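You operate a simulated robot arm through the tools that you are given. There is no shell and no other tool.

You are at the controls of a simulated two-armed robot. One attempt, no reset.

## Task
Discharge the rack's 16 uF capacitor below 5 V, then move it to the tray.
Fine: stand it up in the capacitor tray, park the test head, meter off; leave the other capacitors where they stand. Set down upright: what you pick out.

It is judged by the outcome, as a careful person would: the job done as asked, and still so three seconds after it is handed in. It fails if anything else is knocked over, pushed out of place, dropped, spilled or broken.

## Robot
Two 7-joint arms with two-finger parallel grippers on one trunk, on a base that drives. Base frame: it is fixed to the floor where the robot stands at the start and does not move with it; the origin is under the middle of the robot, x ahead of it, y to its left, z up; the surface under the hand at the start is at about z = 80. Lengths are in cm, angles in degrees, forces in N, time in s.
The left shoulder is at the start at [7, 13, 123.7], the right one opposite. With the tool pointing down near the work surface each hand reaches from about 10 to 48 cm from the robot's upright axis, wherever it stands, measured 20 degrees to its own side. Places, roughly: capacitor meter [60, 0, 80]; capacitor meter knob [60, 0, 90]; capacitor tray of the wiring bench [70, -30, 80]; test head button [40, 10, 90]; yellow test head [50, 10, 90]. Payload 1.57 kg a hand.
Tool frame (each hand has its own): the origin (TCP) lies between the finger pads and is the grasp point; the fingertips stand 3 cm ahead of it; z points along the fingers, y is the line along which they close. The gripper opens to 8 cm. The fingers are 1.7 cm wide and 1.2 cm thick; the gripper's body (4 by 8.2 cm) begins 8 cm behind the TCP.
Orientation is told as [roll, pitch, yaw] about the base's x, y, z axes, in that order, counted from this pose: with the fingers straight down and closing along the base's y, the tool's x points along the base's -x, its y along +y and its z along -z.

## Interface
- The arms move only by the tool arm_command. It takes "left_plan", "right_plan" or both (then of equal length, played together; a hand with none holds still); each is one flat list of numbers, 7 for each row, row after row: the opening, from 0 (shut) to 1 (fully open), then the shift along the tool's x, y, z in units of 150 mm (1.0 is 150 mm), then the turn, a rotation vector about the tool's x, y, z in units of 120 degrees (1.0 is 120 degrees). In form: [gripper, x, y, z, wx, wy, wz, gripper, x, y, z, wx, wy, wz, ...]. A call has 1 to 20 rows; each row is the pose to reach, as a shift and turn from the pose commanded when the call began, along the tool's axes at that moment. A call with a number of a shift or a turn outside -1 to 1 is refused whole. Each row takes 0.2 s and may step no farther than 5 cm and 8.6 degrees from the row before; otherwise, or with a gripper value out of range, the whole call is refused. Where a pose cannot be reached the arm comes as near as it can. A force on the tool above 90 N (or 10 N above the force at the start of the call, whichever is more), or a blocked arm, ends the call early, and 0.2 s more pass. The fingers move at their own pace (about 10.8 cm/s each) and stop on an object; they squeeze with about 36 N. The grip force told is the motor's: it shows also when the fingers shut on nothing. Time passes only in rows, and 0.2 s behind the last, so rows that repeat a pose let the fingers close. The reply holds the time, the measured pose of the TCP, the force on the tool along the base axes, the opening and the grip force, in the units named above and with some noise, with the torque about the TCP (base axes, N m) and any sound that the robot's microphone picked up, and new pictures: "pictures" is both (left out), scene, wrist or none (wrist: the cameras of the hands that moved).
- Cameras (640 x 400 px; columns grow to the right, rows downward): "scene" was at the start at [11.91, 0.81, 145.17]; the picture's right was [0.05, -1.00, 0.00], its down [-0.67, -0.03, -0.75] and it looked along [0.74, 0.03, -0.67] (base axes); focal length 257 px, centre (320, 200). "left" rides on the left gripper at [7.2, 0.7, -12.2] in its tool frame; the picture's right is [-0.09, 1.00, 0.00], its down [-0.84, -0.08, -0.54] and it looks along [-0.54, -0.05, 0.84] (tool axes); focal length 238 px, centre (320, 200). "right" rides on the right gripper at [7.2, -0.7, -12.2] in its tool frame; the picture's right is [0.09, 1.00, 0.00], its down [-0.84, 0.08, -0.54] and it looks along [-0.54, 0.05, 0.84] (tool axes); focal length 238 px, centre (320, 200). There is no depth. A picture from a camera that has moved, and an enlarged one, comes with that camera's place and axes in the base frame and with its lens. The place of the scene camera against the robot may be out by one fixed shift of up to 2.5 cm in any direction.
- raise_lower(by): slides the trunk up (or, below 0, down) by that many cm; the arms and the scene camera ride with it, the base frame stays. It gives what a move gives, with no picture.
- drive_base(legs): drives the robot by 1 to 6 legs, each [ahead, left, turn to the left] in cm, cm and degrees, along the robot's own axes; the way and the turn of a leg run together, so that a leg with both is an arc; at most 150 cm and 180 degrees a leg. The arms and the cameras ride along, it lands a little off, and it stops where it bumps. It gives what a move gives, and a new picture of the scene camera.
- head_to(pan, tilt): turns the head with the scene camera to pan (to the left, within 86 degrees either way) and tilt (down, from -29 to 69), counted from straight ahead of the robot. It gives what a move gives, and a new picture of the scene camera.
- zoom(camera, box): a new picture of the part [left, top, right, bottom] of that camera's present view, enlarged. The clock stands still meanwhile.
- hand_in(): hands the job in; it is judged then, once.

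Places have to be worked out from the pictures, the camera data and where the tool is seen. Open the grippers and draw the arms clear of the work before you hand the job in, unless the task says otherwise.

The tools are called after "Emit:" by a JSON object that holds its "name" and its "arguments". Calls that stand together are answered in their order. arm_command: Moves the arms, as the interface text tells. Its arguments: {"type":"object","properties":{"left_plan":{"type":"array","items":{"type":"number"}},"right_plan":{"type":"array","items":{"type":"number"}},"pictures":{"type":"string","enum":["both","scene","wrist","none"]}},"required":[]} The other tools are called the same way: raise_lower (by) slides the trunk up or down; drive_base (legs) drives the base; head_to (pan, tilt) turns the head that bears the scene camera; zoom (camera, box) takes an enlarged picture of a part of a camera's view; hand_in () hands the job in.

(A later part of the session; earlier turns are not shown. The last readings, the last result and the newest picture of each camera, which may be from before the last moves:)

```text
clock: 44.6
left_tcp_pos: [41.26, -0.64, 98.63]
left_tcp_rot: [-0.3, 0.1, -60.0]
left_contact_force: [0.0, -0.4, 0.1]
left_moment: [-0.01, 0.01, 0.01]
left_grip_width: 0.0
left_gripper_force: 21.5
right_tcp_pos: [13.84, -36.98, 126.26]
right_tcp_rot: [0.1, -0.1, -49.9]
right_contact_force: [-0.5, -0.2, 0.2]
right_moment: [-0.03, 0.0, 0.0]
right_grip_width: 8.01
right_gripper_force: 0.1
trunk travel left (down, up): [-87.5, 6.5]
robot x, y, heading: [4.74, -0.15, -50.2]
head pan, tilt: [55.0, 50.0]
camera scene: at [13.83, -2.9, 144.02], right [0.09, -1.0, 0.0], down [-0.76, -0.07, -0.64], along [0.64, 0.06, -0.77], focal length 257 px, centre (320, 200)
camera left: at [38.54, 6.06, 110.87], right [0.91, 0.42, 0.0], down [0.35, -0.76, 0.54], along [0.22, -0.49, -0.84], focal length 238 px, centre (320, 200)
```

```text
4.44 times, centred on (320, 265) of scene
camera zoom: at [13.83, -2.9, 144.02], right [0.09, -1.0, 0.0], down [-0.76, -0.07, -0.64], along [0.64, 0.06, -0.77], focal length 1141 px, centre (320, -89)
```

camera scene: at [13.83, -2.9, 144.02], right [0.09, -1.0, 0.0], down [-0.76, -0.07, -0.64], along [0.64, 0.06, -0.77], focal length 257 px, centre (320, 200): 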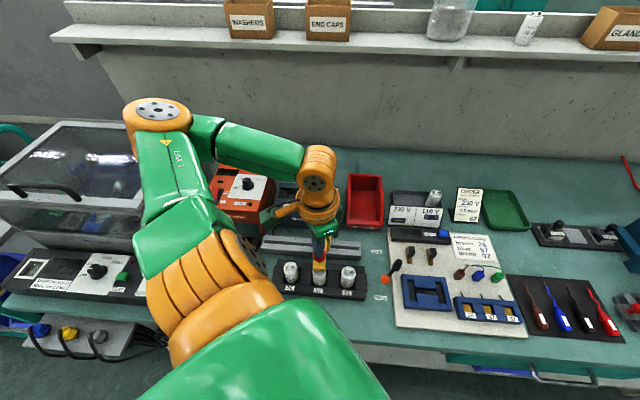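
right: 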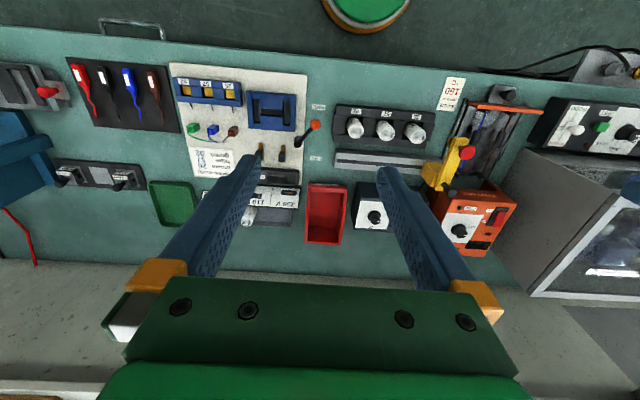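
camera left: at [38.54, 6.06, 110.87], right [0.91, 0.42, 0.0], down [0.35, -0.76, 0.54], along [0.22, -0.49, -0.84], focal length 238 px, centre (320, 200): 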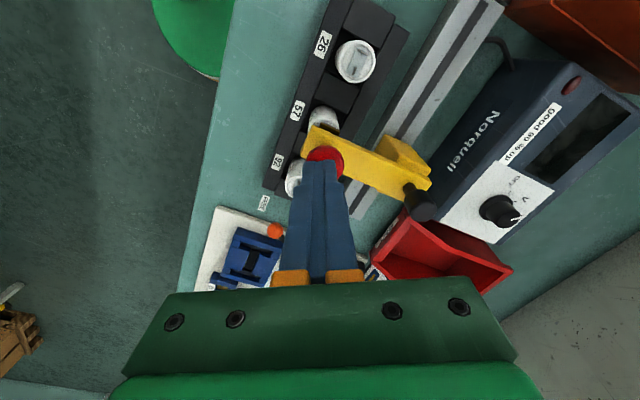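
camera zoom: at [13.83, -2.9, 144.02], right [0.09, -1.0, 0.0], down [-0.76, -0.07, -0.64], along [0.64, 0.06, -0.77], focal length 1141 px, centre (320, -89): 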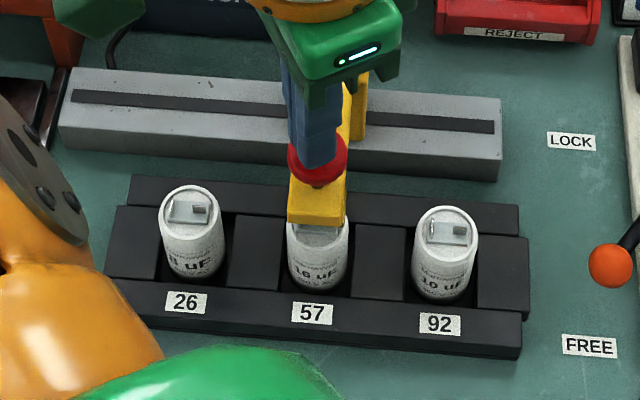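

The head sits squarely over capacitor 57 (16 uF). The button centre is about 0.5 cm ahead of the fingertips, so I'll correct that and press down gradually, about 2.3 cm from here.

Emit:
{"name": "arm_command", "arguments": {"left_plan": [0, -0.011, 0.032, 0.05, 0, 0, 0, 0, -0.011, 0.032, 0.08, 0, 0, 0, 0, -0.011, 0.032, 0.107, 0, 0, 0, 0, -0.011, 0.032, 0.13, 0, 0, 0, 0, -0.011, 0.032, 0.15, 0, 0, 0], "pictures": "both"}}

Emit:
{"name": "zoom", "arguments": {"camera": "left", "box": [460, 50, 640, 230]}}

Emit:
{"name": "zoom", "arguments": {"camera": "scene", "box": [260, 200, 380, 310]}}

```text
clock: 45.8
left_tcp_pos: [41.78, -0.48, 96.65]
left_tcp_rot: [0.1, -0.2, -60.0]
left_contact_force: [9.2, 2.5, 31.3]
left_moment: [0.09, -0.24, -0.09]
left_grip_width: 0.0
left_gripper_force: 21.9
right_tcp_pos: [13.59, -36.77, 126.49]
right_tcp_rot: [0.0, -0.2, -50.0]
right_contact_force: [0.7, -0.2, 0.2]
right_moment: [0.0, 0.01, 0.02]
right_grip_width: 8.01
right_gripper_force: 0.1
trunk travel left (down, up): [-87.5, 6.5]
robot x, y, heading: [4.35, 0.02, -49.7]
head pan, tilt: [55.0, 50.0]
heard: click
camera scene: at [13.65, -2.74, 144.1], right [0.09, -1.0, 0.0], down [-0.76, -0.07, -0.64], along [0.64, 0.06, -0.77], focal length 257 px, centre (320, 200)
camera left: at [38.86, 6.16, 108.83], right [0.91, 0.42, 0.0], down [0.35, -0.76, 0.55], along [0.23, -0.49, -0.84], focal length 238 px, centre (320, 200)
```

scene: 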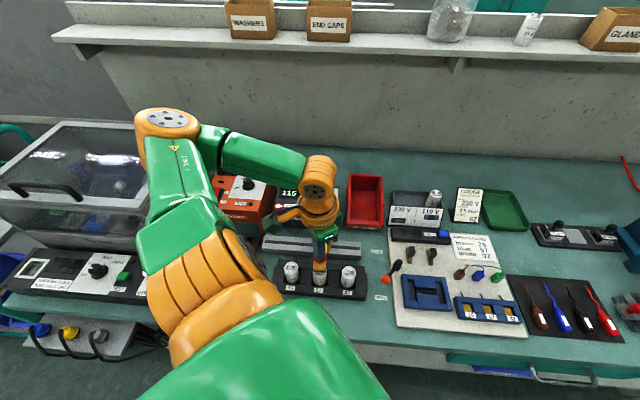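
left: 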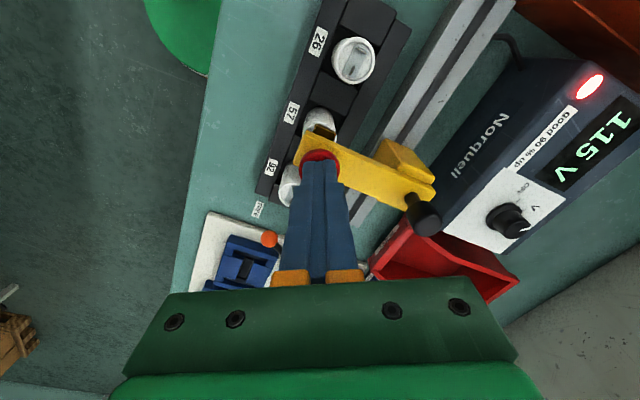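

```text
2.22 times, centred on (550, 140) of left
camera zoom: at [38.86, 6.16, 108.83], right [0.91, 0.42, 0.0], down [0.35, -0.76, 0.55], along [0.23, -0.49, -0.84], focal length 530 px, centre (-191, 333)
```

zoom: 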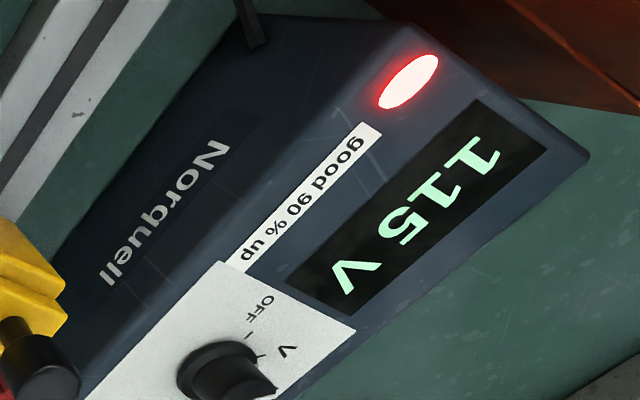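

```text
3.64 times, centred on (320, 255) of scene
camera zoom: at [13.65, -2.74, 144.1], right [0.09, -1.0, 0.0], down [-0.76, -0.07, -0.64], along [0.64, 0.06, -0.77], focal length 934 px, centre (320, 0)
```

zoom: 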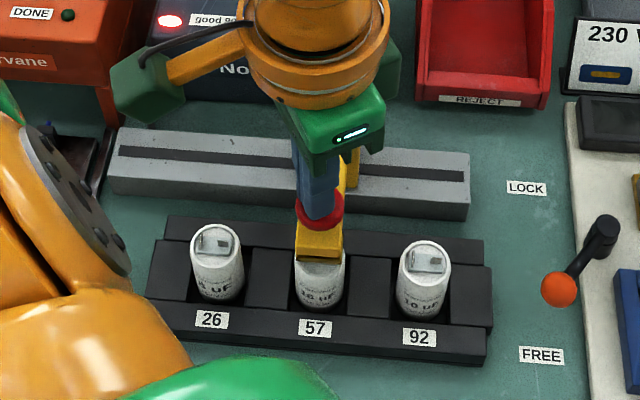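

The button clicked, the display reads 115 V and the red warning lamp is lit. I'll keep the button held and watch the voltage.

Emit:
{"name": "arm_command", "arguments": {"left_plan": [0, 0, 0, 0, 0, 0, 0, 0, 0, 0, 0, 0, 0, 0, 0, 0, 0, 0, 0, 0, 0, 0, 0, 0, 0, 0, 0, 0, 0, 0, 0, 0, 0, 0, 0, 0, 0, 0, 0, 0, 0, 0, 0, 0, 0, 0, 0, 0, 0, 0, 0, 0, 0, 0, 0, 0, 0, 0, 0, 0, 0, 0, 0, 0, 0, 0, 0, 0, 0, 0], "pictures": "wrist"}}

Emit:
{"name": "zoom", "arguments": {"camera": "left", "box": [460, 50, 640, 230]}}

```text
clock: 48.0
left_tcp_pos: [41.62, -0.64, 96.55]
left_tcp_rot: [-0.1, -0.1, -60.2]
left_contact_force: [22.5, 2.4, 61.3]
left_moment: [0.11, -0.67, 0.01]
left_grip_width: 0.0
left_gripper_force: 21.1
right_tcp_pos: [13.5, -36.77, 126.27]
right_tcp_rot: [0.1, -0.1, -49.8]
right_contact_force: [-0.8, -0.4, 0.1]
right_moment: [-0.01, -0.01, -0.01]
right_grip_width: 7.98
right_gripper_force: 0.0
trunk travel left (down, up): [-87.5, 6.5]
robot x, y, heading: [4.4, -0.2, -49.8]
head pan, tilt: [55.0, 50.0]
camera left: at [38.77, 6.11, 108.79], right [0.91, 0.42, 0.0], down [0.35, -0.76, 0.54], along [0.23, -0.49, -0.84], focal length 238 px, centre (320, 200)
```

left: 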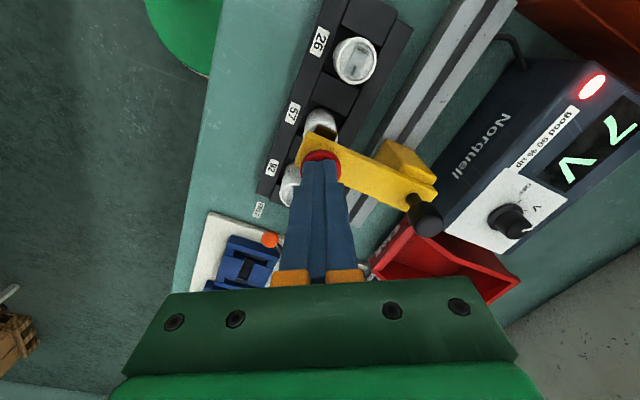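

```text
2.22 times, centred on (550, 140) of left
camera zoom: at [38.77, 6.11, 108.79], right [0.91, 0.42, 0.0], down [0.35, -0.76, 0.54], along [0.23, -0.49, -0.84], focal length 530 px, centre (-191, 333)
```

zoom: 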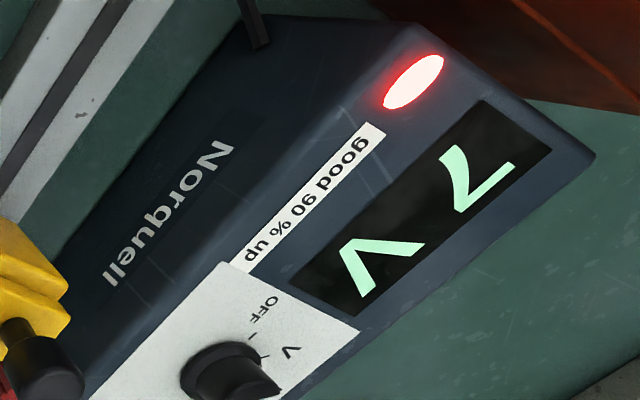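

It's down to 7 V. The force has crept to 61 N, so I'll ease up by under 1 mm and hold 4 s more to get well below 5 V.

Emit:
{"name": "arm_command", "arguments": {"left_plan": [0, 0, 0, -0.004, 0, 0, 0, 0, 0, 0, -0.004, 0, 0, 0, 0, 0, 0, -0.004, 0, 0, 0, 0, 0, 0, -0.004, 0, 0, 0, 0, 0, 0, -0.004, 0, 0, 0, 0, 0, 0, -0.004, 0, 0, 0, 0, 0, 0, -0.004, 0, 0, 0, 0, 0, 0, -0.004, 0, 0, 0, 0, 0, 0, -0.004, 0, 0, 0, 0, 0, 0, -0.004, 0, 0, 0, 0, 0, 0, -0.004, 0, 0, 0, 0, 0, 0, -0.004, 0, 0, 0, 0, 0, 0, -0.004, 0, 0, 0, 0, 0, 0, -0.004, 0, 0, 0, 0, 0, 0, -0.004, 0, 0, 0, 0, 0, 0, -0.004, 0, 0, 0, 0, 0, 0, -0.004, 0, 0, 0, 0, 0, 0, -0.004, 0, 0, 0], "pictures": "wrist"}}

Emit:
{"name": "zoom", "arguments": {"camera": "left", "box": [460, 50, 640, 230]}}

```text
clock: 51.8
left_tcp_pos: [41.58, -0.55, 96.61]
left_tcp_rot: [0.0, 0.1, -60.1]
left_contact_force: [12.5, 0.4, 42.8]
left_moment: [0.0, -0.35, -0.01]
left_grip_width: 0.0
left_gripper_force: 21.2
right_tcp_pos: [13.48, -36.9, 126.28]
right_tcp_rot: [0.1, -0.2, -49.9]
right_contact_force: [0.1, -0.7, 0.1]
right_moment: [-0.03, 0.03, 0.0]
right_grip_width: 8.02
right_gripper_force: 0.0
trunk travel left (down, up): [-87.5, 6.5]
robot x, y, heading: [4.49, 0.12, -50.0]
head pan, tilt: [55.0, 50.0]
camera left: at [38.67, 6.09, 108.84], right [0.91, 0.42, 0.0], down [0.35, -0.76, 0.54], along [0.23, -0.49, -0.84], focal length 238 px, centre (320, 200)
```

left: 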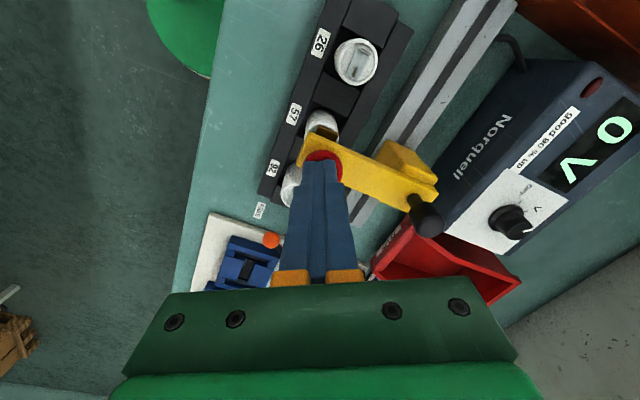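

```text
2.22 times, centred on (550, 140) of left
camera zoom: at [38.67, 6.09, 108.84], right [0.91, 0.42, 0.0], down [0.35, -0.76, 0.54], along [0.23, -0.49, -0.84], focal length 530 px, centre (-191, 333)
```

zoom: 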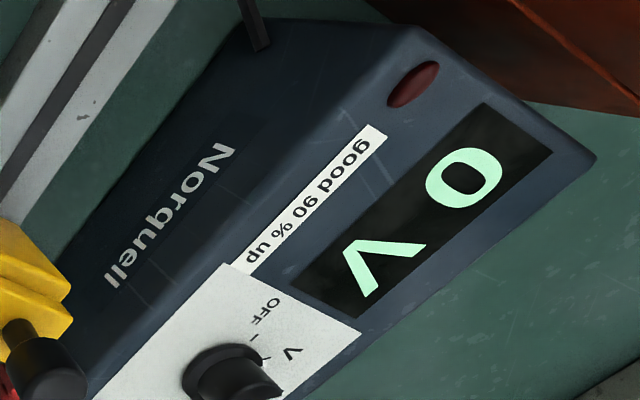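

It reads 0 V and the lamp is off. To rule out voltage recovery I'll release, wait about 2.5 s, press again briefly and read it.

Emit:
{"name": "arm_command", "arguments": {"left_plan": [0, 0, 0, -0.04, 0, 0, 0, 0, 0, 0, -0.08, 0, 0, 0, 0, 0, 0, -0.08, 0, 0, 0, 0, 0, 0, -0.08, 0, 0, 0, 0, 0, 0, -0.08, 0, 0, 0, 0, 0, 0, -0.08, 0, 0, 0, 0, 0, 0, -0.08, 0, 0, 0, 0, 0, 0, -0.08, 0, 0, 0, 0, 0, 0, -0.08, 0, 0, 0, 0, 0, 0, -0.08, 0, 0, 0, 0, 0, 0, -0.08, 0, 0, 0, 0, 0, 0, -0.08, 0, 0, 0, 0, 0, 0, -0.08, 0, 0, 0, 0, 0, 0, -0.04, 0, 0, 0, 0, 0, 0, -0.01, 0, 0, 0, 0, 0, 0, 0, 0, 0, 0], "pictures": "wrist"}}

Emit:
{"name": "zoom", "arguments": {"camera": "left", "box": [460, 50, 640, 230]}}

```text
clock: 55.2
left_tcp_pos: [41.74, -0.64, 96.61]
left_tcp_rot: [0.1, -0.1, -60.0]
left_contact_force: [9.2, 0.8, 28.0]
left_moment: [0.03, -0.25, -0.06]
left_grip_width: 0.02
left_gripper_force: 21.5
right_tcp_pos: [13.69, -36.98, 126.33]
right_tcp_rot: [0.0, -0.1, -49.8]
right_contact_force: [0.3, 1.0, -0.3]
right_moment: [-0.03, 0.02, 0.04]
right_grip_width: 7.99
right_gripper_force: 0.2
trunk travel left (down, up): [-87.5, 6.5]
robot x, y, heading: [4.2, -0.29, -49.7]
head pan, tilt: [55.0, 50.0]
heard: click
camera left: at [38.88, 6.07, 108.85], right [0.91, 0.42, 0.0], down [0.35, -0.76, 0.54], along [0.23, -0.49, -0.84], focal length 238 px, centre (320, 200)
```

left: 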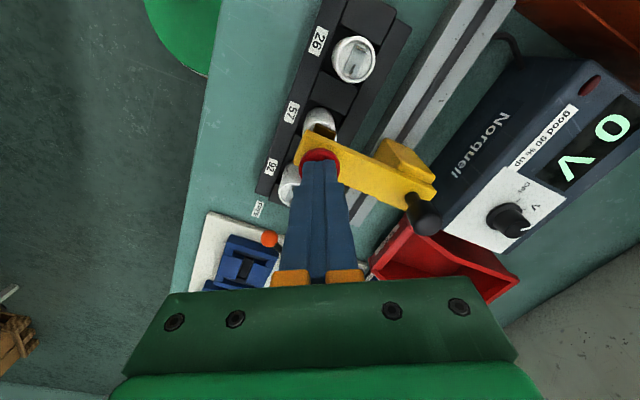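

```text
2.22 times, centred on (550, 140) of left
camera zoom: at [38.88, 6.07, 108.85], right [0.91, 0.42, 0.0], down [0.35, -0.76, 0.54], along [0.23, -0.49, -0.84], focal length 530 px, centre (-191, 333)
```

zoom: 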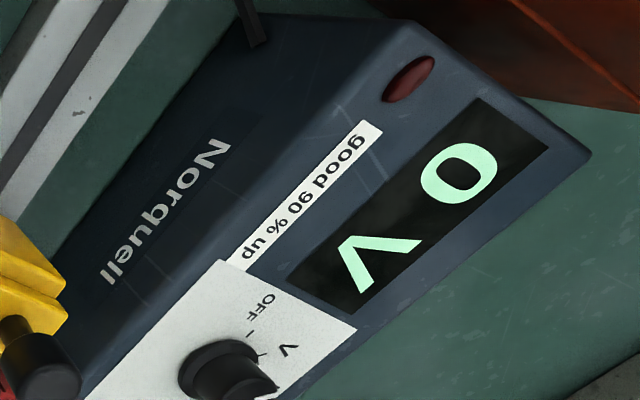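

It still reads 0 V, so the 16 uF capacitor is discharged. Next I rise and go back to the head's handle at [50.5,-0.97], turning the yaw back to zero, to park the head.

Emit:
{"name": "arm_command", "arguments": {"left_plan": [0, 0, 0, -0.2, 0, 0, 0, 0, 0, 0, -0.45, 0, 0, 0, 0.6, -0.04, 0.062, -0.5, 0, 0, -0.0625, 0.6, -0.08, 0.124, -0.5, 0, 0, -0.125, 0.6, -0.12, 0.186, -0.5, 0, 0, -0.1875, 0.6, -0.16, 0.248, -0.5, 0, 0, -0.25, 0.6, -0.2, 0.31, -0.5, 0, 0, -0.3125, 0.6, -0.24, 0.372, -0.5, 0, 0, -0.375, 0.6, -0.28, 0.434, -0.5, 0, 0, -0.4375, 0.6, -0.313, 0.496, -0.5, 0, 0, -0.5, 0.6, -0.313, 0.496, -0.5, 0, 0, -0.5], "pictures": "both"}}

Emit:
{"name": "zoom", "arguments": {"camera": "left", "box": [220, 0, 420, 200]}}

```text
clock: 57.6
left_tcp_pos: [50.66, -1.04, 103.77]
left_tcp_rot: [0.1, 0.1, 0.0]
left_contact_force: [-0.1, 0.3, -0.4]
left_moment: [0.02, 0.0, 0.02]
left_grip_width: 4.79
left_gripper_force: 0.0
right_tcp_pos: [13.72, -36.88, 126.29]
right_tcp_rot: [0.1, -0.1, -50.0]
right_contact_force: [0.0, -0.4, 0.1]
right_moment: [0.0, 0.03, 0.03]
right_grip_width: 7.99
right_gripper_force: 0.1
trunk travel left (down, up): [-87.5, 6.5]
robot x, y, heading: [4.44, -0.31, -49.8]
head pan, tilt: [55.0, 50.0]
camera scene: at [13.84, -2.91, 144.02], right [0.09, -1.0, 0.0], down [-0.76, -0.07, -0.64], along [0.64, 0.06, -0.77], focal length 257 px, centre (320, 200)
camera left: at [43.73, -0.18, 116.12], right [0.09, 1.0, 0.0], down [0.84, -0.08, 0.54], along [0.54, -0.05, -0.84], focal length 238 px, centre (320, 200)
```

scene: 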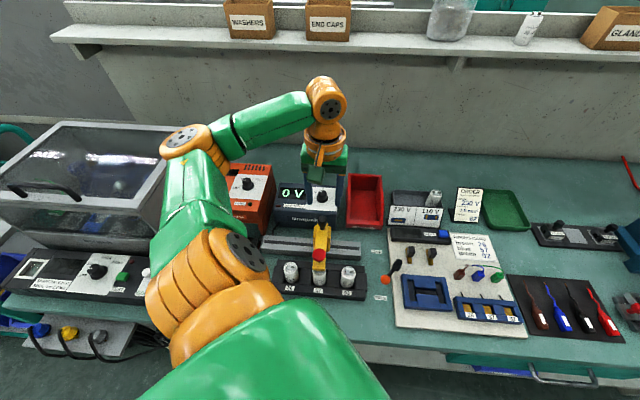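
left: 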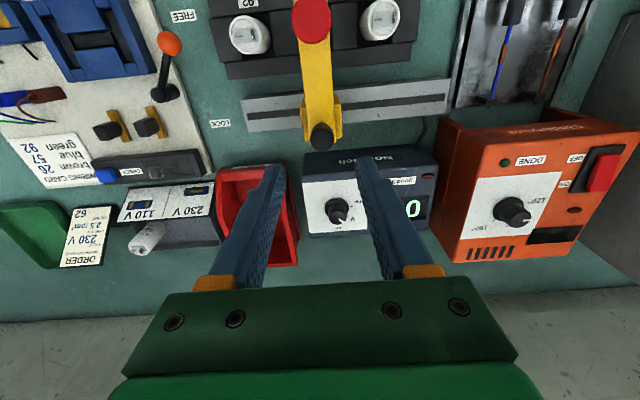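

```text
2.00 times, centred on (320, 100) of left
camera zoom: at [43.73, -0.18, 116.12], right [0.09, 1.0, 0.0], down [0.84, -0.08, 0.54], along [0.54, -0.05, -0.84], focal length 477 px, centre (320, 400)
```

zoom: 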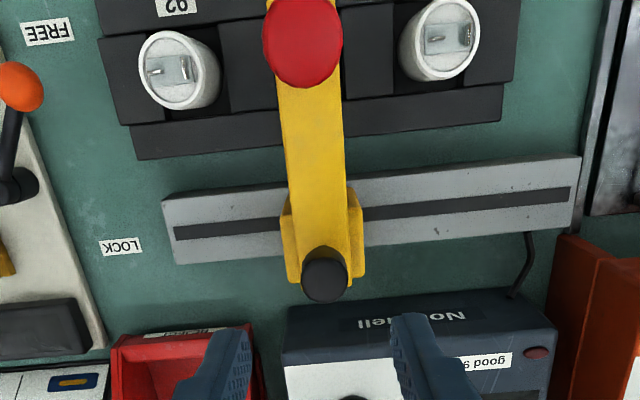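

The meter still shows 0 V. The handle is right below the hand, about 0.3 cm toward +y, so I'll descend around it, grip it and check.

Emit:
{"name": "arm_command", "arguments": {"left_plan": [0.65, 0.005, 0.02, 0.2, 0, 0, 0, 0.65, 0.005, 0.02, 0.4, 0, 0, 0, 0.65, 0.005, 0.02, 0.5, 0, 0, 0, 0.65, 0.005, 0.02, 0.562, 0, 0, 0, 0, 0.005, 0.02, 0.562, 0, 0, 0, 0, 0.005, 0.02, 0.562, 0, 0, 0, 0, 0.005, 0.02, 0.562, 0, 0, 0], "pictures": "wrist"}}

```text
clock: 59.2
left_tcp_pos: [50.55, -0.65, 95.53]
left_tcp_rot: [0.0, 0.3, 0.0]
left_contact_force: [-0.6, 0.6, -3.5]
left_moment: [-0.07, -0.47, 0.0]
left_grip_width: 2.15
left_gripper_force: 34.7
right_tcp_pos: [13.91, -36.85, 126.31]
right_tcp_rot: [0.1, -0.1, -49.9]
right_contact_force: [-0.1, 0.6, 0.5]
right_moment: [0.02, -0.01, 0.01]
right_grip_width: 8.0
right_gripper_force: 0.1
trunk travel left (down, up): [-87.5, 6.5]
robot x, y, heading: [4.14, -0.52, -49.7]
head pan, tilt: [55.0, 50.0]
camera left: at [43.47, 0.0, 107.76], right [0.09, 1.0, 0.0], down [0.84, -0.08, 0.54], along [0.54, -0.05, -0.84], focal length 238 px, centre (320, 200)
```

left: 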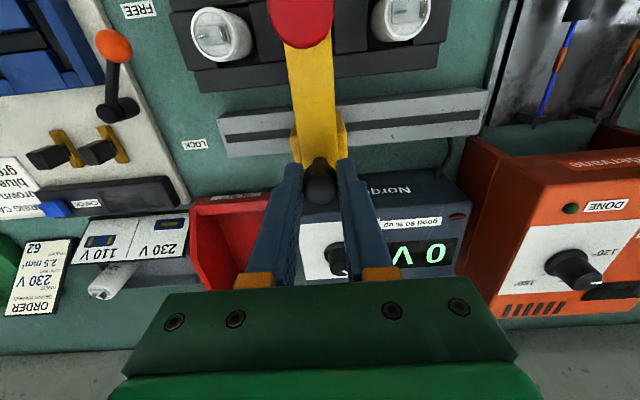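

The handle is gripped again and the head is at y≈-0.65. I slide it back 14 cm to the parked position at y≈13.35.

Emit:
{"name": "arm_command", "arguments": {"left_plan": [0, 0, 0.09, 0, 0, 0, 0, 0, 0, 0.18, 0, 0, 0, 0, 0, 0, 0.27, 0, 0, 0, 0, 0, 0, 0.36, 0, 0, 0, 0, 0, 0, 0.45, 0, 0, 0, 0, 0, 0, 0.54, 0, 0, 0, 0, 0, 0, 0.63, 0, 0, 0, 0, 0, 0, 0.72, 0, 0, 0, 0, 0, 0, 0.81, 0, 0, 0, 0, 0, 0, 0.88, 0, 0, 0, 0, 0, 0, 0.935, 0, 0, 0, 0, 0, 0, 0.935, 0, 0, 0, 0], "pictures": "both"}}

```text
clock: 61.8
left_tcp_pos: [50.54, 13.4, 95.68]
left_tcp_rot: [0.1, 0.0, 0.0]
left_contact_force: [-4.8, -6.8, -8.6]
left_moment: [-0.15, 0.04, -0.01]
left_grip_width: 2.17
left_gripper_force: 34.2
right_tcp_pos: [13.61, -37.05, 126.28]
right_tcp_rot: [0.0, 0.0, -49.8]
right_contact_force: [0.7, 0.0, -0.1]
right_moment: [0.0, 0.01, 0.01]
right_grip_width: 8.02
right_gripper_force: 0.0
trunk travel left (down, up): [-87.5, 6.5]
robot x, y, heading: [4.42, -0.36, -50.0]
head pan, tilt: [55.0, 50.0]
camera scene: at [13.76, -3.15, 144.02], right [0.09, -1.0, 0.0], down [-0.76, -0.07, -0.64], along [0.64, 0.06, -0.77], focal length 257 px, centre (320, 200)
camera left: at [43.42, 14.02, 107.82], right [0.09, 1.0, 0.0], down [0.84, -0.08, 0.54], along [0.54, -0.05, -0.84], focal length 238 px, centre (320, 200)
```

scene: 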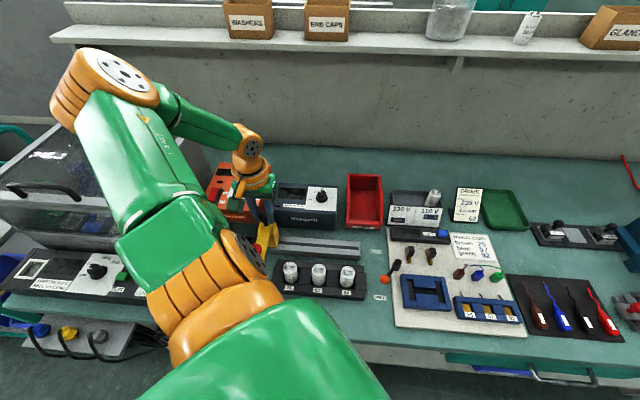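
left: 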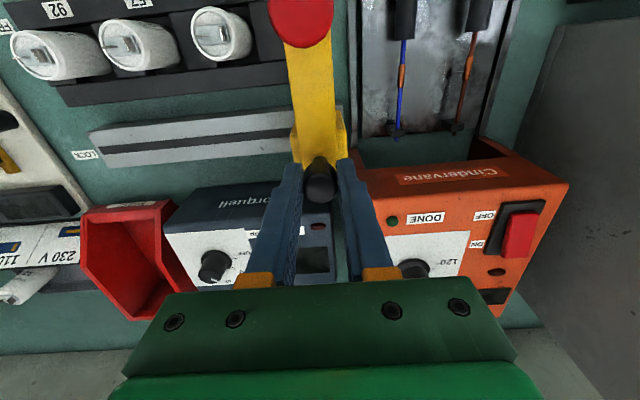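

The head is back at its parked stop (y≈13.4) and the display has gone blank. I'll release the handle and rise to z≈108.

Emit:
{"name": "arm_command", "arguments": {"left_plan": [0.6, 0, 0, 0, 0, 0, 0, 0.6, 0, 0, 0, 0, 0, 0, 0.6, 0, 0, -0.15, 0, 0, 0, 0.6, 0, 0, -0.4, 0, 0, 0, 0.6, 0, 0, -0.65, 0, 0, 0, 0.6, 0, 0, -0.85, 0, 0, 0], "pictures": "wrist"}}

Emit:
{"name": "drive_base", "arguments": {"legs": [[5.1, 6.1, 0]]}}

```text
clock: 63.2
left_tcp_pos: [50.72, 13.33, 108.24]
left_tcp_rot: [0.0, 0.2, -0.1]
left_contact_force: [-0.1, -0.4, -0.2]
left_moment: [0.01, -0.02, -0.01]
left_grip_width: 4.8
left_gripper_force: 0.1
right_tcp_pos: [13.78, -36.85, 126.3]
right_tcp_rot: [0.2, -0.1, -50.0]
right_contact_force: [0.4, 0.5, 0.3]
right_moment: [0.03, 0.0, -0.01]
right_grip_width: 7.99
right_gripper_force: 0.0
trunk travel left (down, up): [-87.5, 6.5]
robot x, y, heading: [4.64, -0.07, -49.5]
head pan, tilt: [55.0, 50.0]
camera left: at [43.68, 14.04, 120.37], right [0.09, 1.0, 0.0], down [0.84, -0.08, 0.54], along [0.54, -0.05, -0.84], focal length 238 px, centre (320, 200)
```

left: 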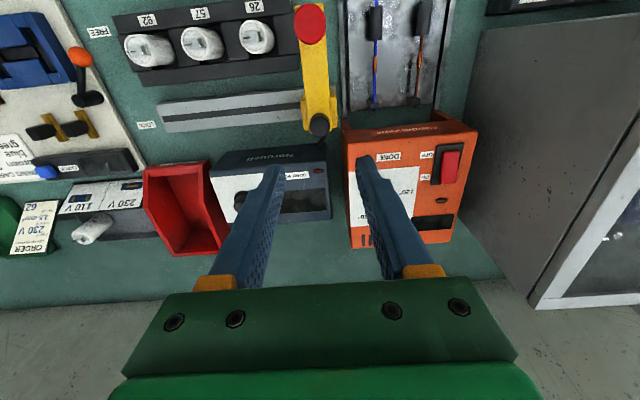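

```text
clock: 64.3
left_tcp_pos: [57.96, 13.44, 108.43]
left_tcp_rot: [0.0, -0.2, 0.0]
left_contact_force: [-0.5, -0.1, -0.2]
left_moment: [-0.01, -0.05, 0.01]
left_grip_width: 4.8
left_gripper_force: 0.0
right_tcp_pos: [20.86, -36.81, 126.36]
right_tcp_rot: [0.5, -0.4, -49.9]
right_contact_force: [-0.6, -0.2, 0.0]
right_moment: [0.0, -0.09, -0.01]
right_grip_width: 8.0
right_gripper_force: 0.1
trunk travel left (down, up): [-87.5, 6.5]
robot x, y, heading: [12.44, -0.53, -49.5]
head pan, tilt: [55.0, 50.0]
camera scene: at [20.8, -2.85, 144.1], right [0.09, -1.0, 0.0], down [-0.76, -0.07, -0.65], along [0.65, 0.06, -0.76], focal length 257 px, centre (320, 200)
```

scene: 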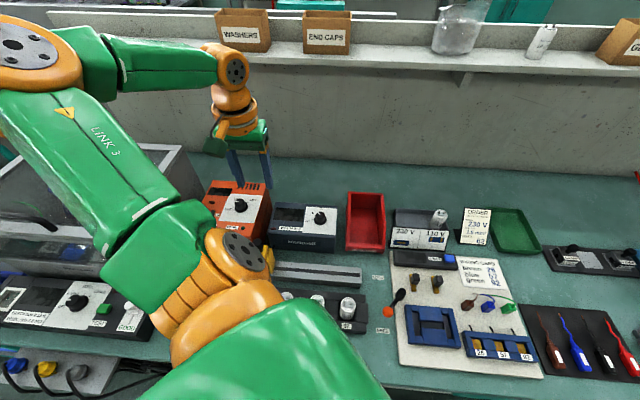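

The base is back near x=12.4. I'll move the left hand over the knob at about [62.8, 0.4, 101] with yaw -30°, ready to turn it back to OFF.

Emit:
{"name": "arm_command", "arguments": {"left_plan": [0.75, -0.06, -0.175, 0, 0, 0, 0.05, 0.75, -0.12, -0.35, 0.1, 0, 0, 0.1, 0.75, -0.18, -0.525, 0.2, 0, 0, 0.15, 0.75, -0.24, -0.7, 0.35, 0, 0, 0.2, 0.75, -0.3, -0.873, 0.49, 0, 0, 0.25, 0.75, -0.3, -0.873, 0.49, 0, 0, 0.25], "pictures": "wrist"}}

Emit:
{"name": "zoom", "arguments": {"camera": "left", "box": [260, 50, 460, 190]}}

```text
clock: 65.7
left_tcp_pos: [62.99, 0.23, 100.84]
left_tcp_rot: [0.0, 0.1, -29.9]
left_contact_force: [-0.9, 0.3, -0.5]
left_moment: [0.0, 0.0, -0.01]
left_grip_width: 6.01
left_gripper_force: 0.2
right_tcp_pos: [21.67, -36.73, 126.32]
right_tcp_rot: [0.1, -0.1, -49.8]
right_contact_force: [0.6, 0.3, -0.7]
right_moment: [0.01, -0.03, 0.0]
right_grip_width: 7.99
right_gripper_force: 0.0
trunk travel left (down, up): [-87.5, 6.5]
robot x, y, heading: [12.07, -0.08, -49.8]
head pan, tilt: [55.0, 50.0]
camera left: at [57.2, 4.56, 113.04], right [0.58, 0.82, 0.0], down [0.69, -0.49, 0.54], along [0.44, -0.31, -0.84], focal length 238 px, centre (320, 200)
```

left: 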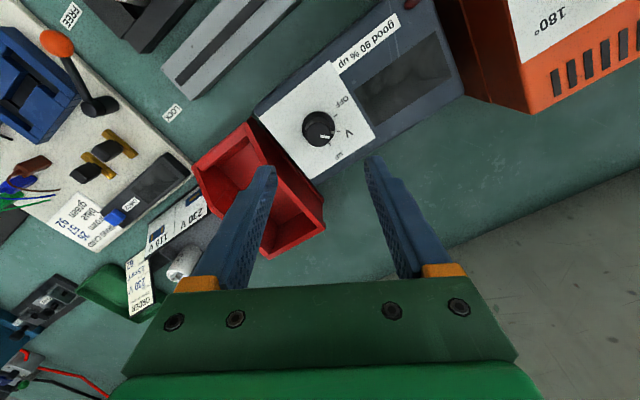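

```text
2.86 times, centred on (360, 120) of left
camera zoom: at [57.2, 4.56, 113.04], right [0.58, 0.82, 0.0], down [0.69, -0.49, 0.54], along [0.44, -0.31, -0.84], focal length 681 px, centre (206, 429)
```

zoom: 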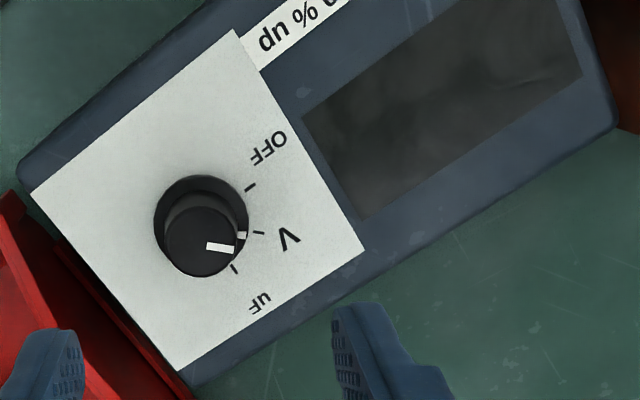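

The knob is still on V, at about [62.8, 0.45]. I'll correct by a couple of millimetres, descend around it as before and close.

Emit:
{"name": "arm_command", "arguments": {"left_plan": [0.75, 0.018, 0.005, 0.2, 0, 0, 0, 0.75, 0.018, 0.005, 0.4, 0, 0, 0, 0.75, 0.018, 0.005, 0.5, 0, 0, 0, 0.75, 0.018, 0.005, 0.58, 0, 0, 0, 0, 0.018, 0.005, 0.58, 0, 0, 0, 0, 0.018, 0.005, 0.58, 0, 0, 0, 0, 0.018, 0.005, 0.58, 0, 0, 0], "pictures": "wrist"}}

```text
clock: 67.3
left_tcp_pos: [62.73, 0.28, 91.94]
left_tcp_rot: [0.0, 0.3, -30.0]
left_contact_force: [-11.7, -8.4, -13.4]
left_moment: [-0.35, 0.13, 0.01]
left_grip_width: 2.5
left_gripper_force: 36.2
right_tcp_pos: [21.61, -37.22, 126.09]
right_tcp_rot: [0.2, -0.1, -49.9]
right_contact_force: [0.7, 1.3, -0.6]
right_moment: [0.0, -0.03, -0.01]
right_grip_width: 8.0
right_gripper_force: 0.1
trunk travel left (down, up): [-87.5, 6.5]
robot x, y, heading: [12.35, -0.21, -49.9]
head pan, tilt: [55.0, 50.0]
camera left: at [57.01, 4.51, 104.2], right [0.58, 0.82, 0.0], down [0.69, -0.49, 0.54], along [0.44, -0.31, -0.84], focal length 238 px, centre (320, 200)
```

left: 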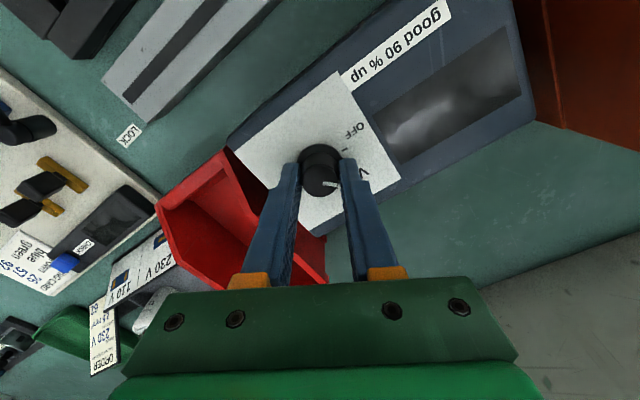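

The knob is gripped again at 2.5 cm width. I turn it 45° counter-clockwise, back to OFF.

Emit:
{"name": "arm_command", "arguments": {"left_plan": [0, 0, 0, 0, 0, 0, -0.0625, 0, 0, 0, 0, 0, 0, -0.125, 0, 0, 0, 0, 0, 0, -0.1875, 0, 0, 0, 0, 0, 0, -0.25, 0, 0, 0, 0, 0, 0, -0.3125, 0, 0, 0, 0, 0, 0, -0.385, 0, 0, 0, 0, 0, 0, -0.385], "pictures": "wrist"}}

Emit:
{"name": "zoom", "arguments": {"camera": "left", "box": [240, 60, 440, 220]}}

```text
refused: row 6 steps farther than a row can; nothing moved
```

```text
2.50 times, centred on (340, 140) of left
camera zoom: at [57.01, 4.51, 104.2], right [0.58, 0.82, 0.0], down [0.69, -0.49, 0.54], along [0.44, -0.31, -0.84], focal length 596 px, centre (270, 350)
```

zoom: 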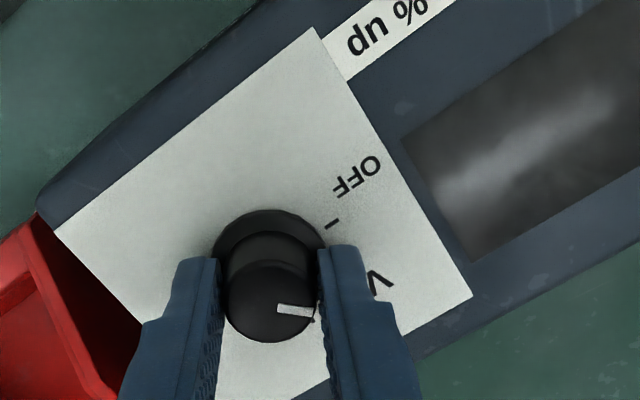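

That was refused because one step was too large, and nothing moved. I'll use even steps for the same 45–46° turn back to OFF.

Emit:
{"name": "arm_command", "arguments": {"left_plan": [0, 0, 0, 0, 0, 0, -0.064, 0, 0, 0, 0, 0, 0, -0.128, 0, 0, 0, 0, 0, 0, -0.192, 0, 0, 0, 0, 0, 0, -0.256, 0, 0, 0, 0, 0, 0, -0.32, 0, 0, 0, 0, 0, 0, -0.38, 0, 0, 0, 0, 0, 0, -0.38], "pictures": "wrist"}}

Emit:
{"name": "zoom", "arguments": {"camera": "left", "box": [240, 60, 440, 220]}}

```text
clock: 68.9
left_tcp_pos: [62.77, 0.37, 92.08]
left_tcp_rot: [0.2, 0.3, 15.7]
left_contact_force: [-13.1, -6.6, -20.3]
left_moment: [-0.51, 0.25, -0.08]
left_grip_width: 2.49
left_gripper_force: 36.4
right_tcp_pos: [21.75, -37.15, 126.17]
right_tcp_rot: [0.3, 0.0, -49.8]
right_contact_force: [-0.6, 0.5, -0.4]
right_moment: [-0.01, 0.02, 0.0]
right_grip_width: 7.97
right_gripper_force: 0.0
trunk travel left (down, up): [-87.5, 6.5]
robot x, y, heading: [11.98, 0.17, -49.9]
head pan, tilt: [55.0, 50.0]
camera left: at [55.89, -0.91, 104.32], right [-0.18, 0.98, 0.0], down [0.83, 0.15, 0.54], along [0.53, 0.1, -0.84], focal length 238 px, centre (320, 200)
```

left: 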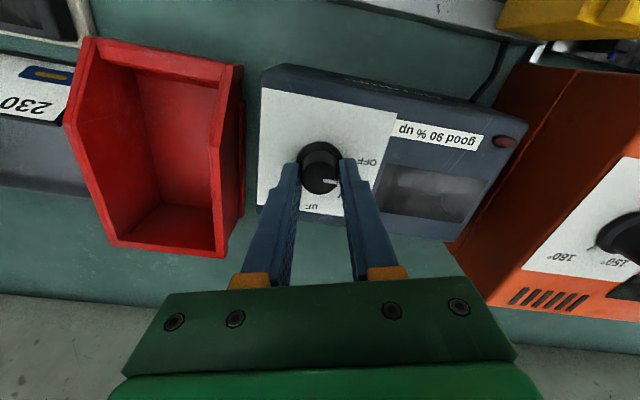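

```text
2.50 times, centred on (340, 140) of left
camera zoom: at [55.89, -0.91, 104.32], right [-0.18, 0.98, 0.0], down [0.83, 0.15, 0.54], along [0.53, 0.1, -0.84], focal length 596 px, centre (270, 350)
```

zoom: 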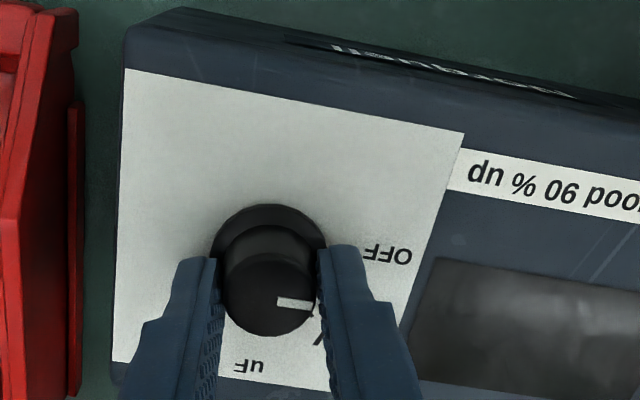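

The pointer has swung back with the gripper. I'll release the knob, rise, and confirm from above that it points to OFF.

Emit:
{"name": "arm_command", "arguments": {"left_plan": [0.75, 0, 0, 0, 0, 0, 0, 0.75, 0, 0, 0, 0, 0, 0, 0.75, 0, 0, -0.15, 0, 0, 0, 0.75, 0, 0, -0.4, 0, 0, 0, 0.75, 0, 0, -0.7, 0, 0, 0, 0.75, 0, 0, -0.9, 0, 0, 0], "pictures": "both"}}

Emit:
{"name": "zoom", "arguments": {"camera": "left", "box": [260, 60, 420, 180]}}

Emit:
{"name": "zoom", "arguments": {"camera": "scene", "box": [200, 180, 380, 310]}}

```text
clock: 70.3
left_tcp_pos: [62.96, 0.33, 105.54]
left_tcp_rot: [0.1, 0.3, 15.6]
left_contact_force: [0.2, -0.1, -0.4]
left_moment: [0.0, -0.01, 0.02]
left_grip_width: 6.0
left_gripper_force: 0.1
right_tcp_pos: [21.7, -36.9, 126.27]
right_tcp_rot: [0.1, -0.1, -49.9]
right_contact_force: [1.1, 0.2, -0.3]
right_moment: [0.02, -0.02, 0.01]
right_grip_width: 8.02
right_gripper_force: 0.0
trunk travel left (down, up): [-87.5, 6.5]
robot x, y, heading: [12.06, -0.64, -49.7]
head pan, tilt: [55.0, 50.0]
camera scene: at [21.73, -2.87, 144.02], right [0.09, -1.0, 0.0], down [-0.76, -0.07, -0.64], along [0.64, 0.06, -0.77], focal length 257 px, centre (320, 200)
camera left: at [56.02, -0.82, 117.76], right [-0.18, 0.98, 0.0], down [0.83, 0.15, 0.54], along [0.53, 0.1, -0.84], focal length 238 px, centre (320, 200)
```

scene: 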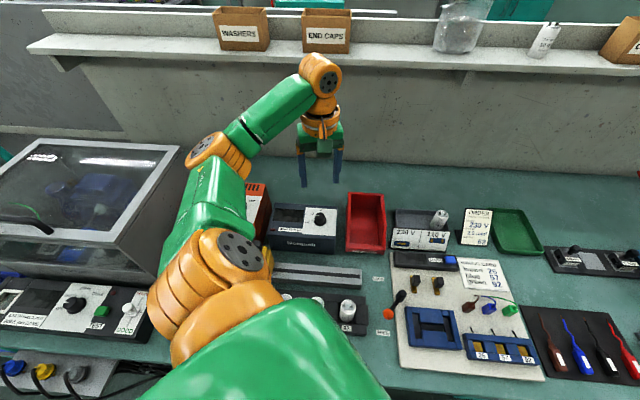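
left: 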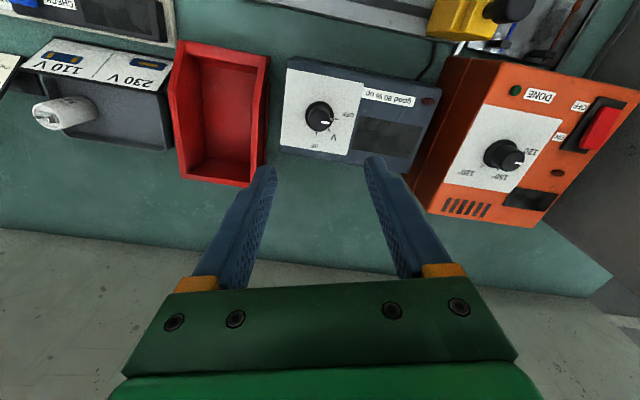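

```text
3.33 times, centred on (340, 120) of left
camera zoom: at [56.02, -0.82, 117.76], right [-0.18, 0.98, 0.0], down [0.83, 0.15, 0.54], along [0.53, 0.1, -0.84], focal length 794 px, centre (253, 467)
```

zoom: 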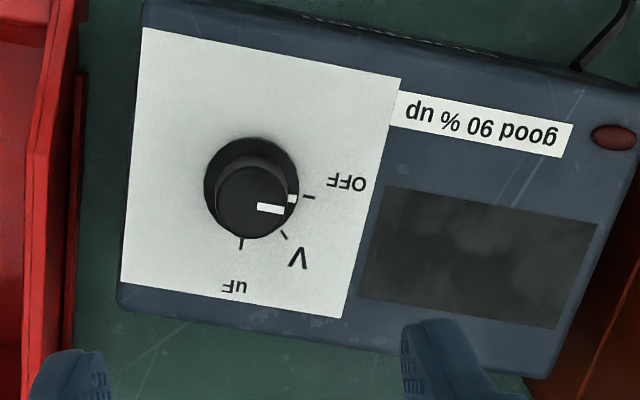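

```text
3.08 times, centred on (290, 245) of scene
camera zoom: at [21.73, -2.87, 144.02], right [0.09, -1.0, 0.0], down [-0.76, -0.07, -0.64], along [0.64, 0.06, -0.77], focal length 790 px, centre (412, 62)
```

zoom: 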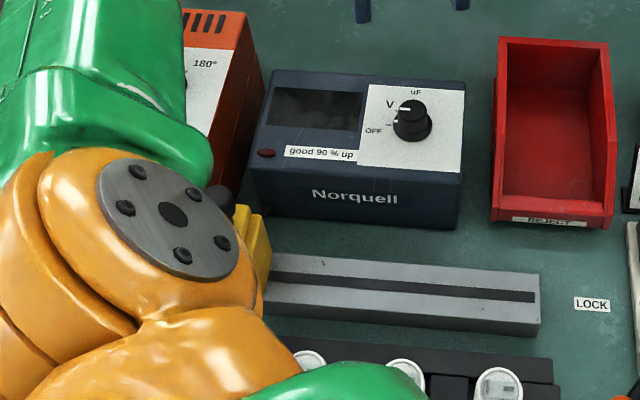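

The knob points to OFF, the head is parked and the meter is blank. Next comes the capacitor: I'll back the base off about 14 cm so the left arm can come in over the rack with a slightly tilted tool.

Emit:
{"name": "drive_base", "arguments": {"legs": [[-9.2, -10.95, 0]]}}

Emit:
{"name": "zoom", "arguments": {"camera": "left", "box": [0, 0, 640, 400]}}

Emit:
{"name": "zoom", "arguments": {"camera": "scene", "box": [380, 170, 540, 270]}}

```text
clock: 71.6
left_tcp_pos: [48.75, 0.41, 105.39]
left_tcp_rot: [0.2, 0.4, 15.5]
left_contact_force: [-0.1, 0.5, 0.5]
left_moment: [-0.01, 0.03, 0.0]
left_grip_width: 6.02
left_gripper_force: 0.0
right_tcp_pos: [7.51, -36.64, 126.2]
right_tcp_rot: [-0.1, 0.0, -50.0]
right_contact_force: [0.4, -0.5, -0.2]
right_moment: [-0.01, -0.01, -0.03]
right_grip_width: 8.0
right_gripper_force: 0.1
trunk travel left (down, up): [-87.5, 6.5]
robot x, y, heading: [-2.1, -0.05, -50.0]
head pan, tilt: [55.0, 50.0]
camera scene: at [7.71, -2.72, 143.98], right [0.09, -1.0, 0.0], down [-0.77, -0.07, -0.64], along [0.64, 0.06, -0.77], focal length 257 px, centre (320, 200)
```

scene: 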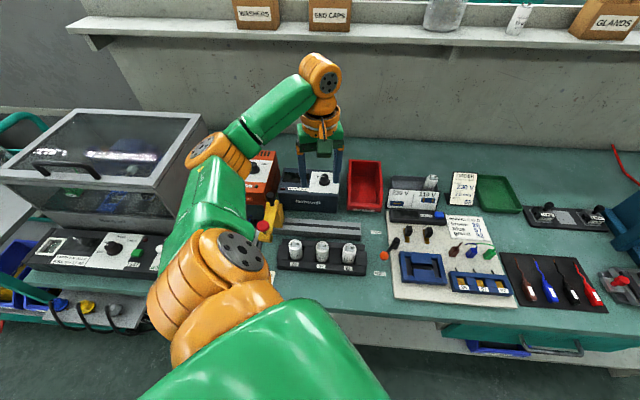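

```text
1.00 times, centred on (320, 200) of left (not enlarged: the box is as wide or as high as the picture)
camera zoom: at [41.91, -0.76, 117.56], right [-0.18, 0.98, 0.0], down [0.83, 0.15, 0.54], along [0.53, 0.1, -0.84], focal length 238 px, centre (320, 200)
```

zoom: 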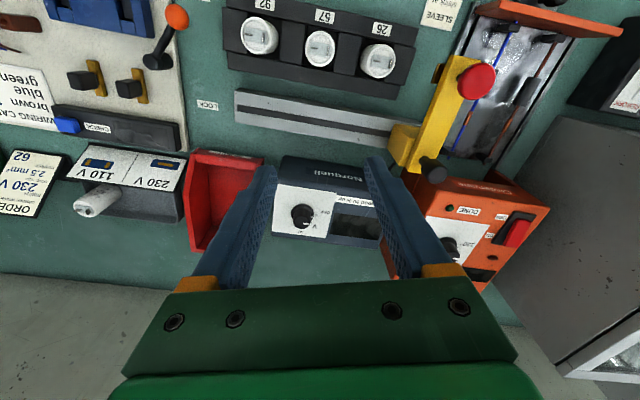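

```text
4.00 times, centred on (460, 220) of scene
camera zoom: at [7.71, -2.72, 143.98], right [0.09, -1.0, 0.0], down [-0.77, -0.07, -0.64], along [0.64, 0.06, -0.77], focal length 1027 px, centre (-240, 120)
```

zoom: 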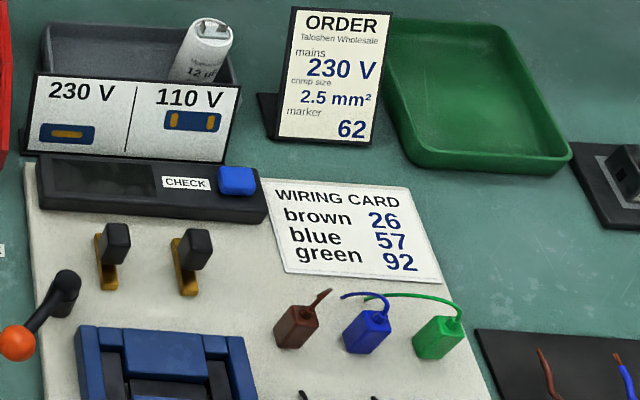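

I'll zoom on the rack from this lower viewing angle to judge how far the capacitors stand proud, and check the tray geometry from the wrist camera.

Emit:
{"name": "zoom", "arguments": {"camera": "scene", "box": [270, 220, 380, 290]}}

Emit:
{"name": "zoom", "arguments": {"camera": "left", "box": [40, 130, 280, 270]}}

Emit:
{"name": "zoom", "arguments": {"camera": "left", "box": [220, 0, 420, 110]}}

```text
5.71 times, centred on (325, 255) of scene
camera zoom: at [7.71, -2.72, 143.98], right [0.09, -1.0, 0.0], down [-0.77, -0.07, -0.64], along [0.64, 0.06, -0.77], focal length 1467 px, centre (291, -114)
```

zoom: 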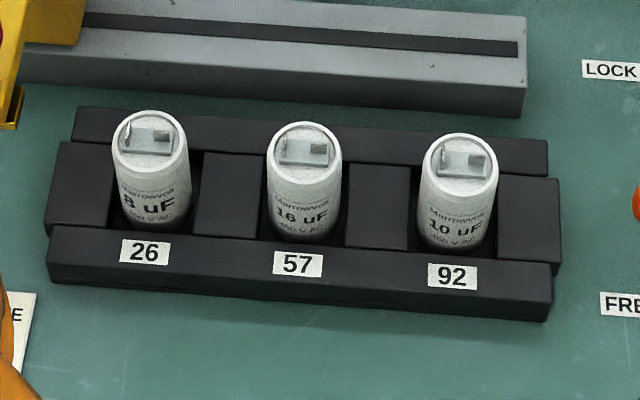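

```text
2.67 times, centred on (160, 200) of left
camera zoom: at [41.91, -0.76, 117.56], right [-0.18, 0.98, 0.0], down [0.83, 0.15, 0.54], along [0.53, 0.1, -0.84], focal length 636 px, centre (747, 200)
```

zoom: 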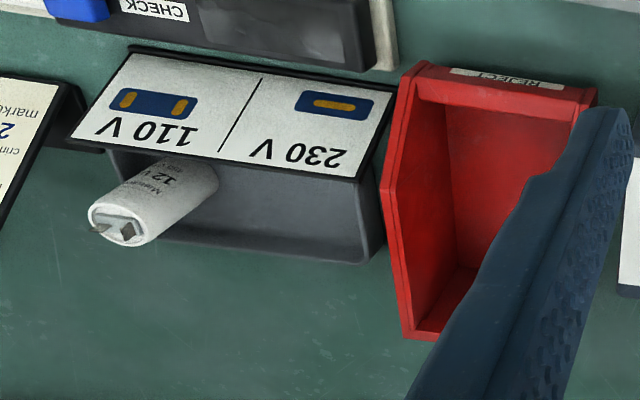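

```text
3.20 times, centred on (320, 55) of left
camera zoom: at [41.91, -0.76, 117.56], right [-0.18, 0.98, 0.0], down [0.83, 0.15, 0.54], along [0.53, 0.1, -0.84], focal length 763 px, centre (320, 664)
```

zoom: 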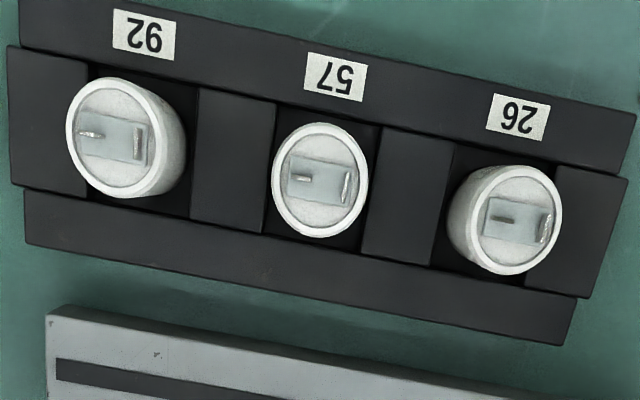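

The rack top is at about z=82.3, and the 16 uF capacitor is at about [42.0, -0.85] with its top near 85.7. The tray's free floor is around x 66–72, y -22 to -31. I'll move above the capacitor, yaw to zero first.

Emit:
{"name": "arm_command", "arguments": {"left_plan": [0.7, 0.125, 0.013, 0.08, 0, 0, 0.032, 0.7, 0.25, 0.026, 0.16, 0, 0, 0.064, 0.7, 0.375, 0.039, 0.24, 0, 0, 0.097, 0.7, 0.501, 0.052, 0.33, 0, 0, 0.129, 0.7, 0.501, 0.052, 0.33, 0, 0, 0.129], "pictures": "none"}}

```text
clock: 72.8
left_tcp_pos: [41.09, -0.82, 100.46]
left_tcp_rot: [-0.1, 0.2, -0.2]
left_contact_force: [0.4, -0.2, -0.6]
left_moment: [-0.01, -0.02, -0.02]
left_grip_width: 5.62
left_gripper_force: 0.1
right_tcp_pos: [7.26, -36.67, 126.21]
right_tcp_rot: [0.0, -0.2, -50.1]
right_contact_force: [0.1, -0.2, -0.2]
right_moment: [0.01, -0.01, 0.02]
right_grip_width: 7.98
right_gripper_force: 0.0
trunk travel left (down, up): [-87.5, 6.5]
robot x, y, heading: [-1.68, 0.16, -49.9]
head pan, tilt: [55.0, 50.0]
```

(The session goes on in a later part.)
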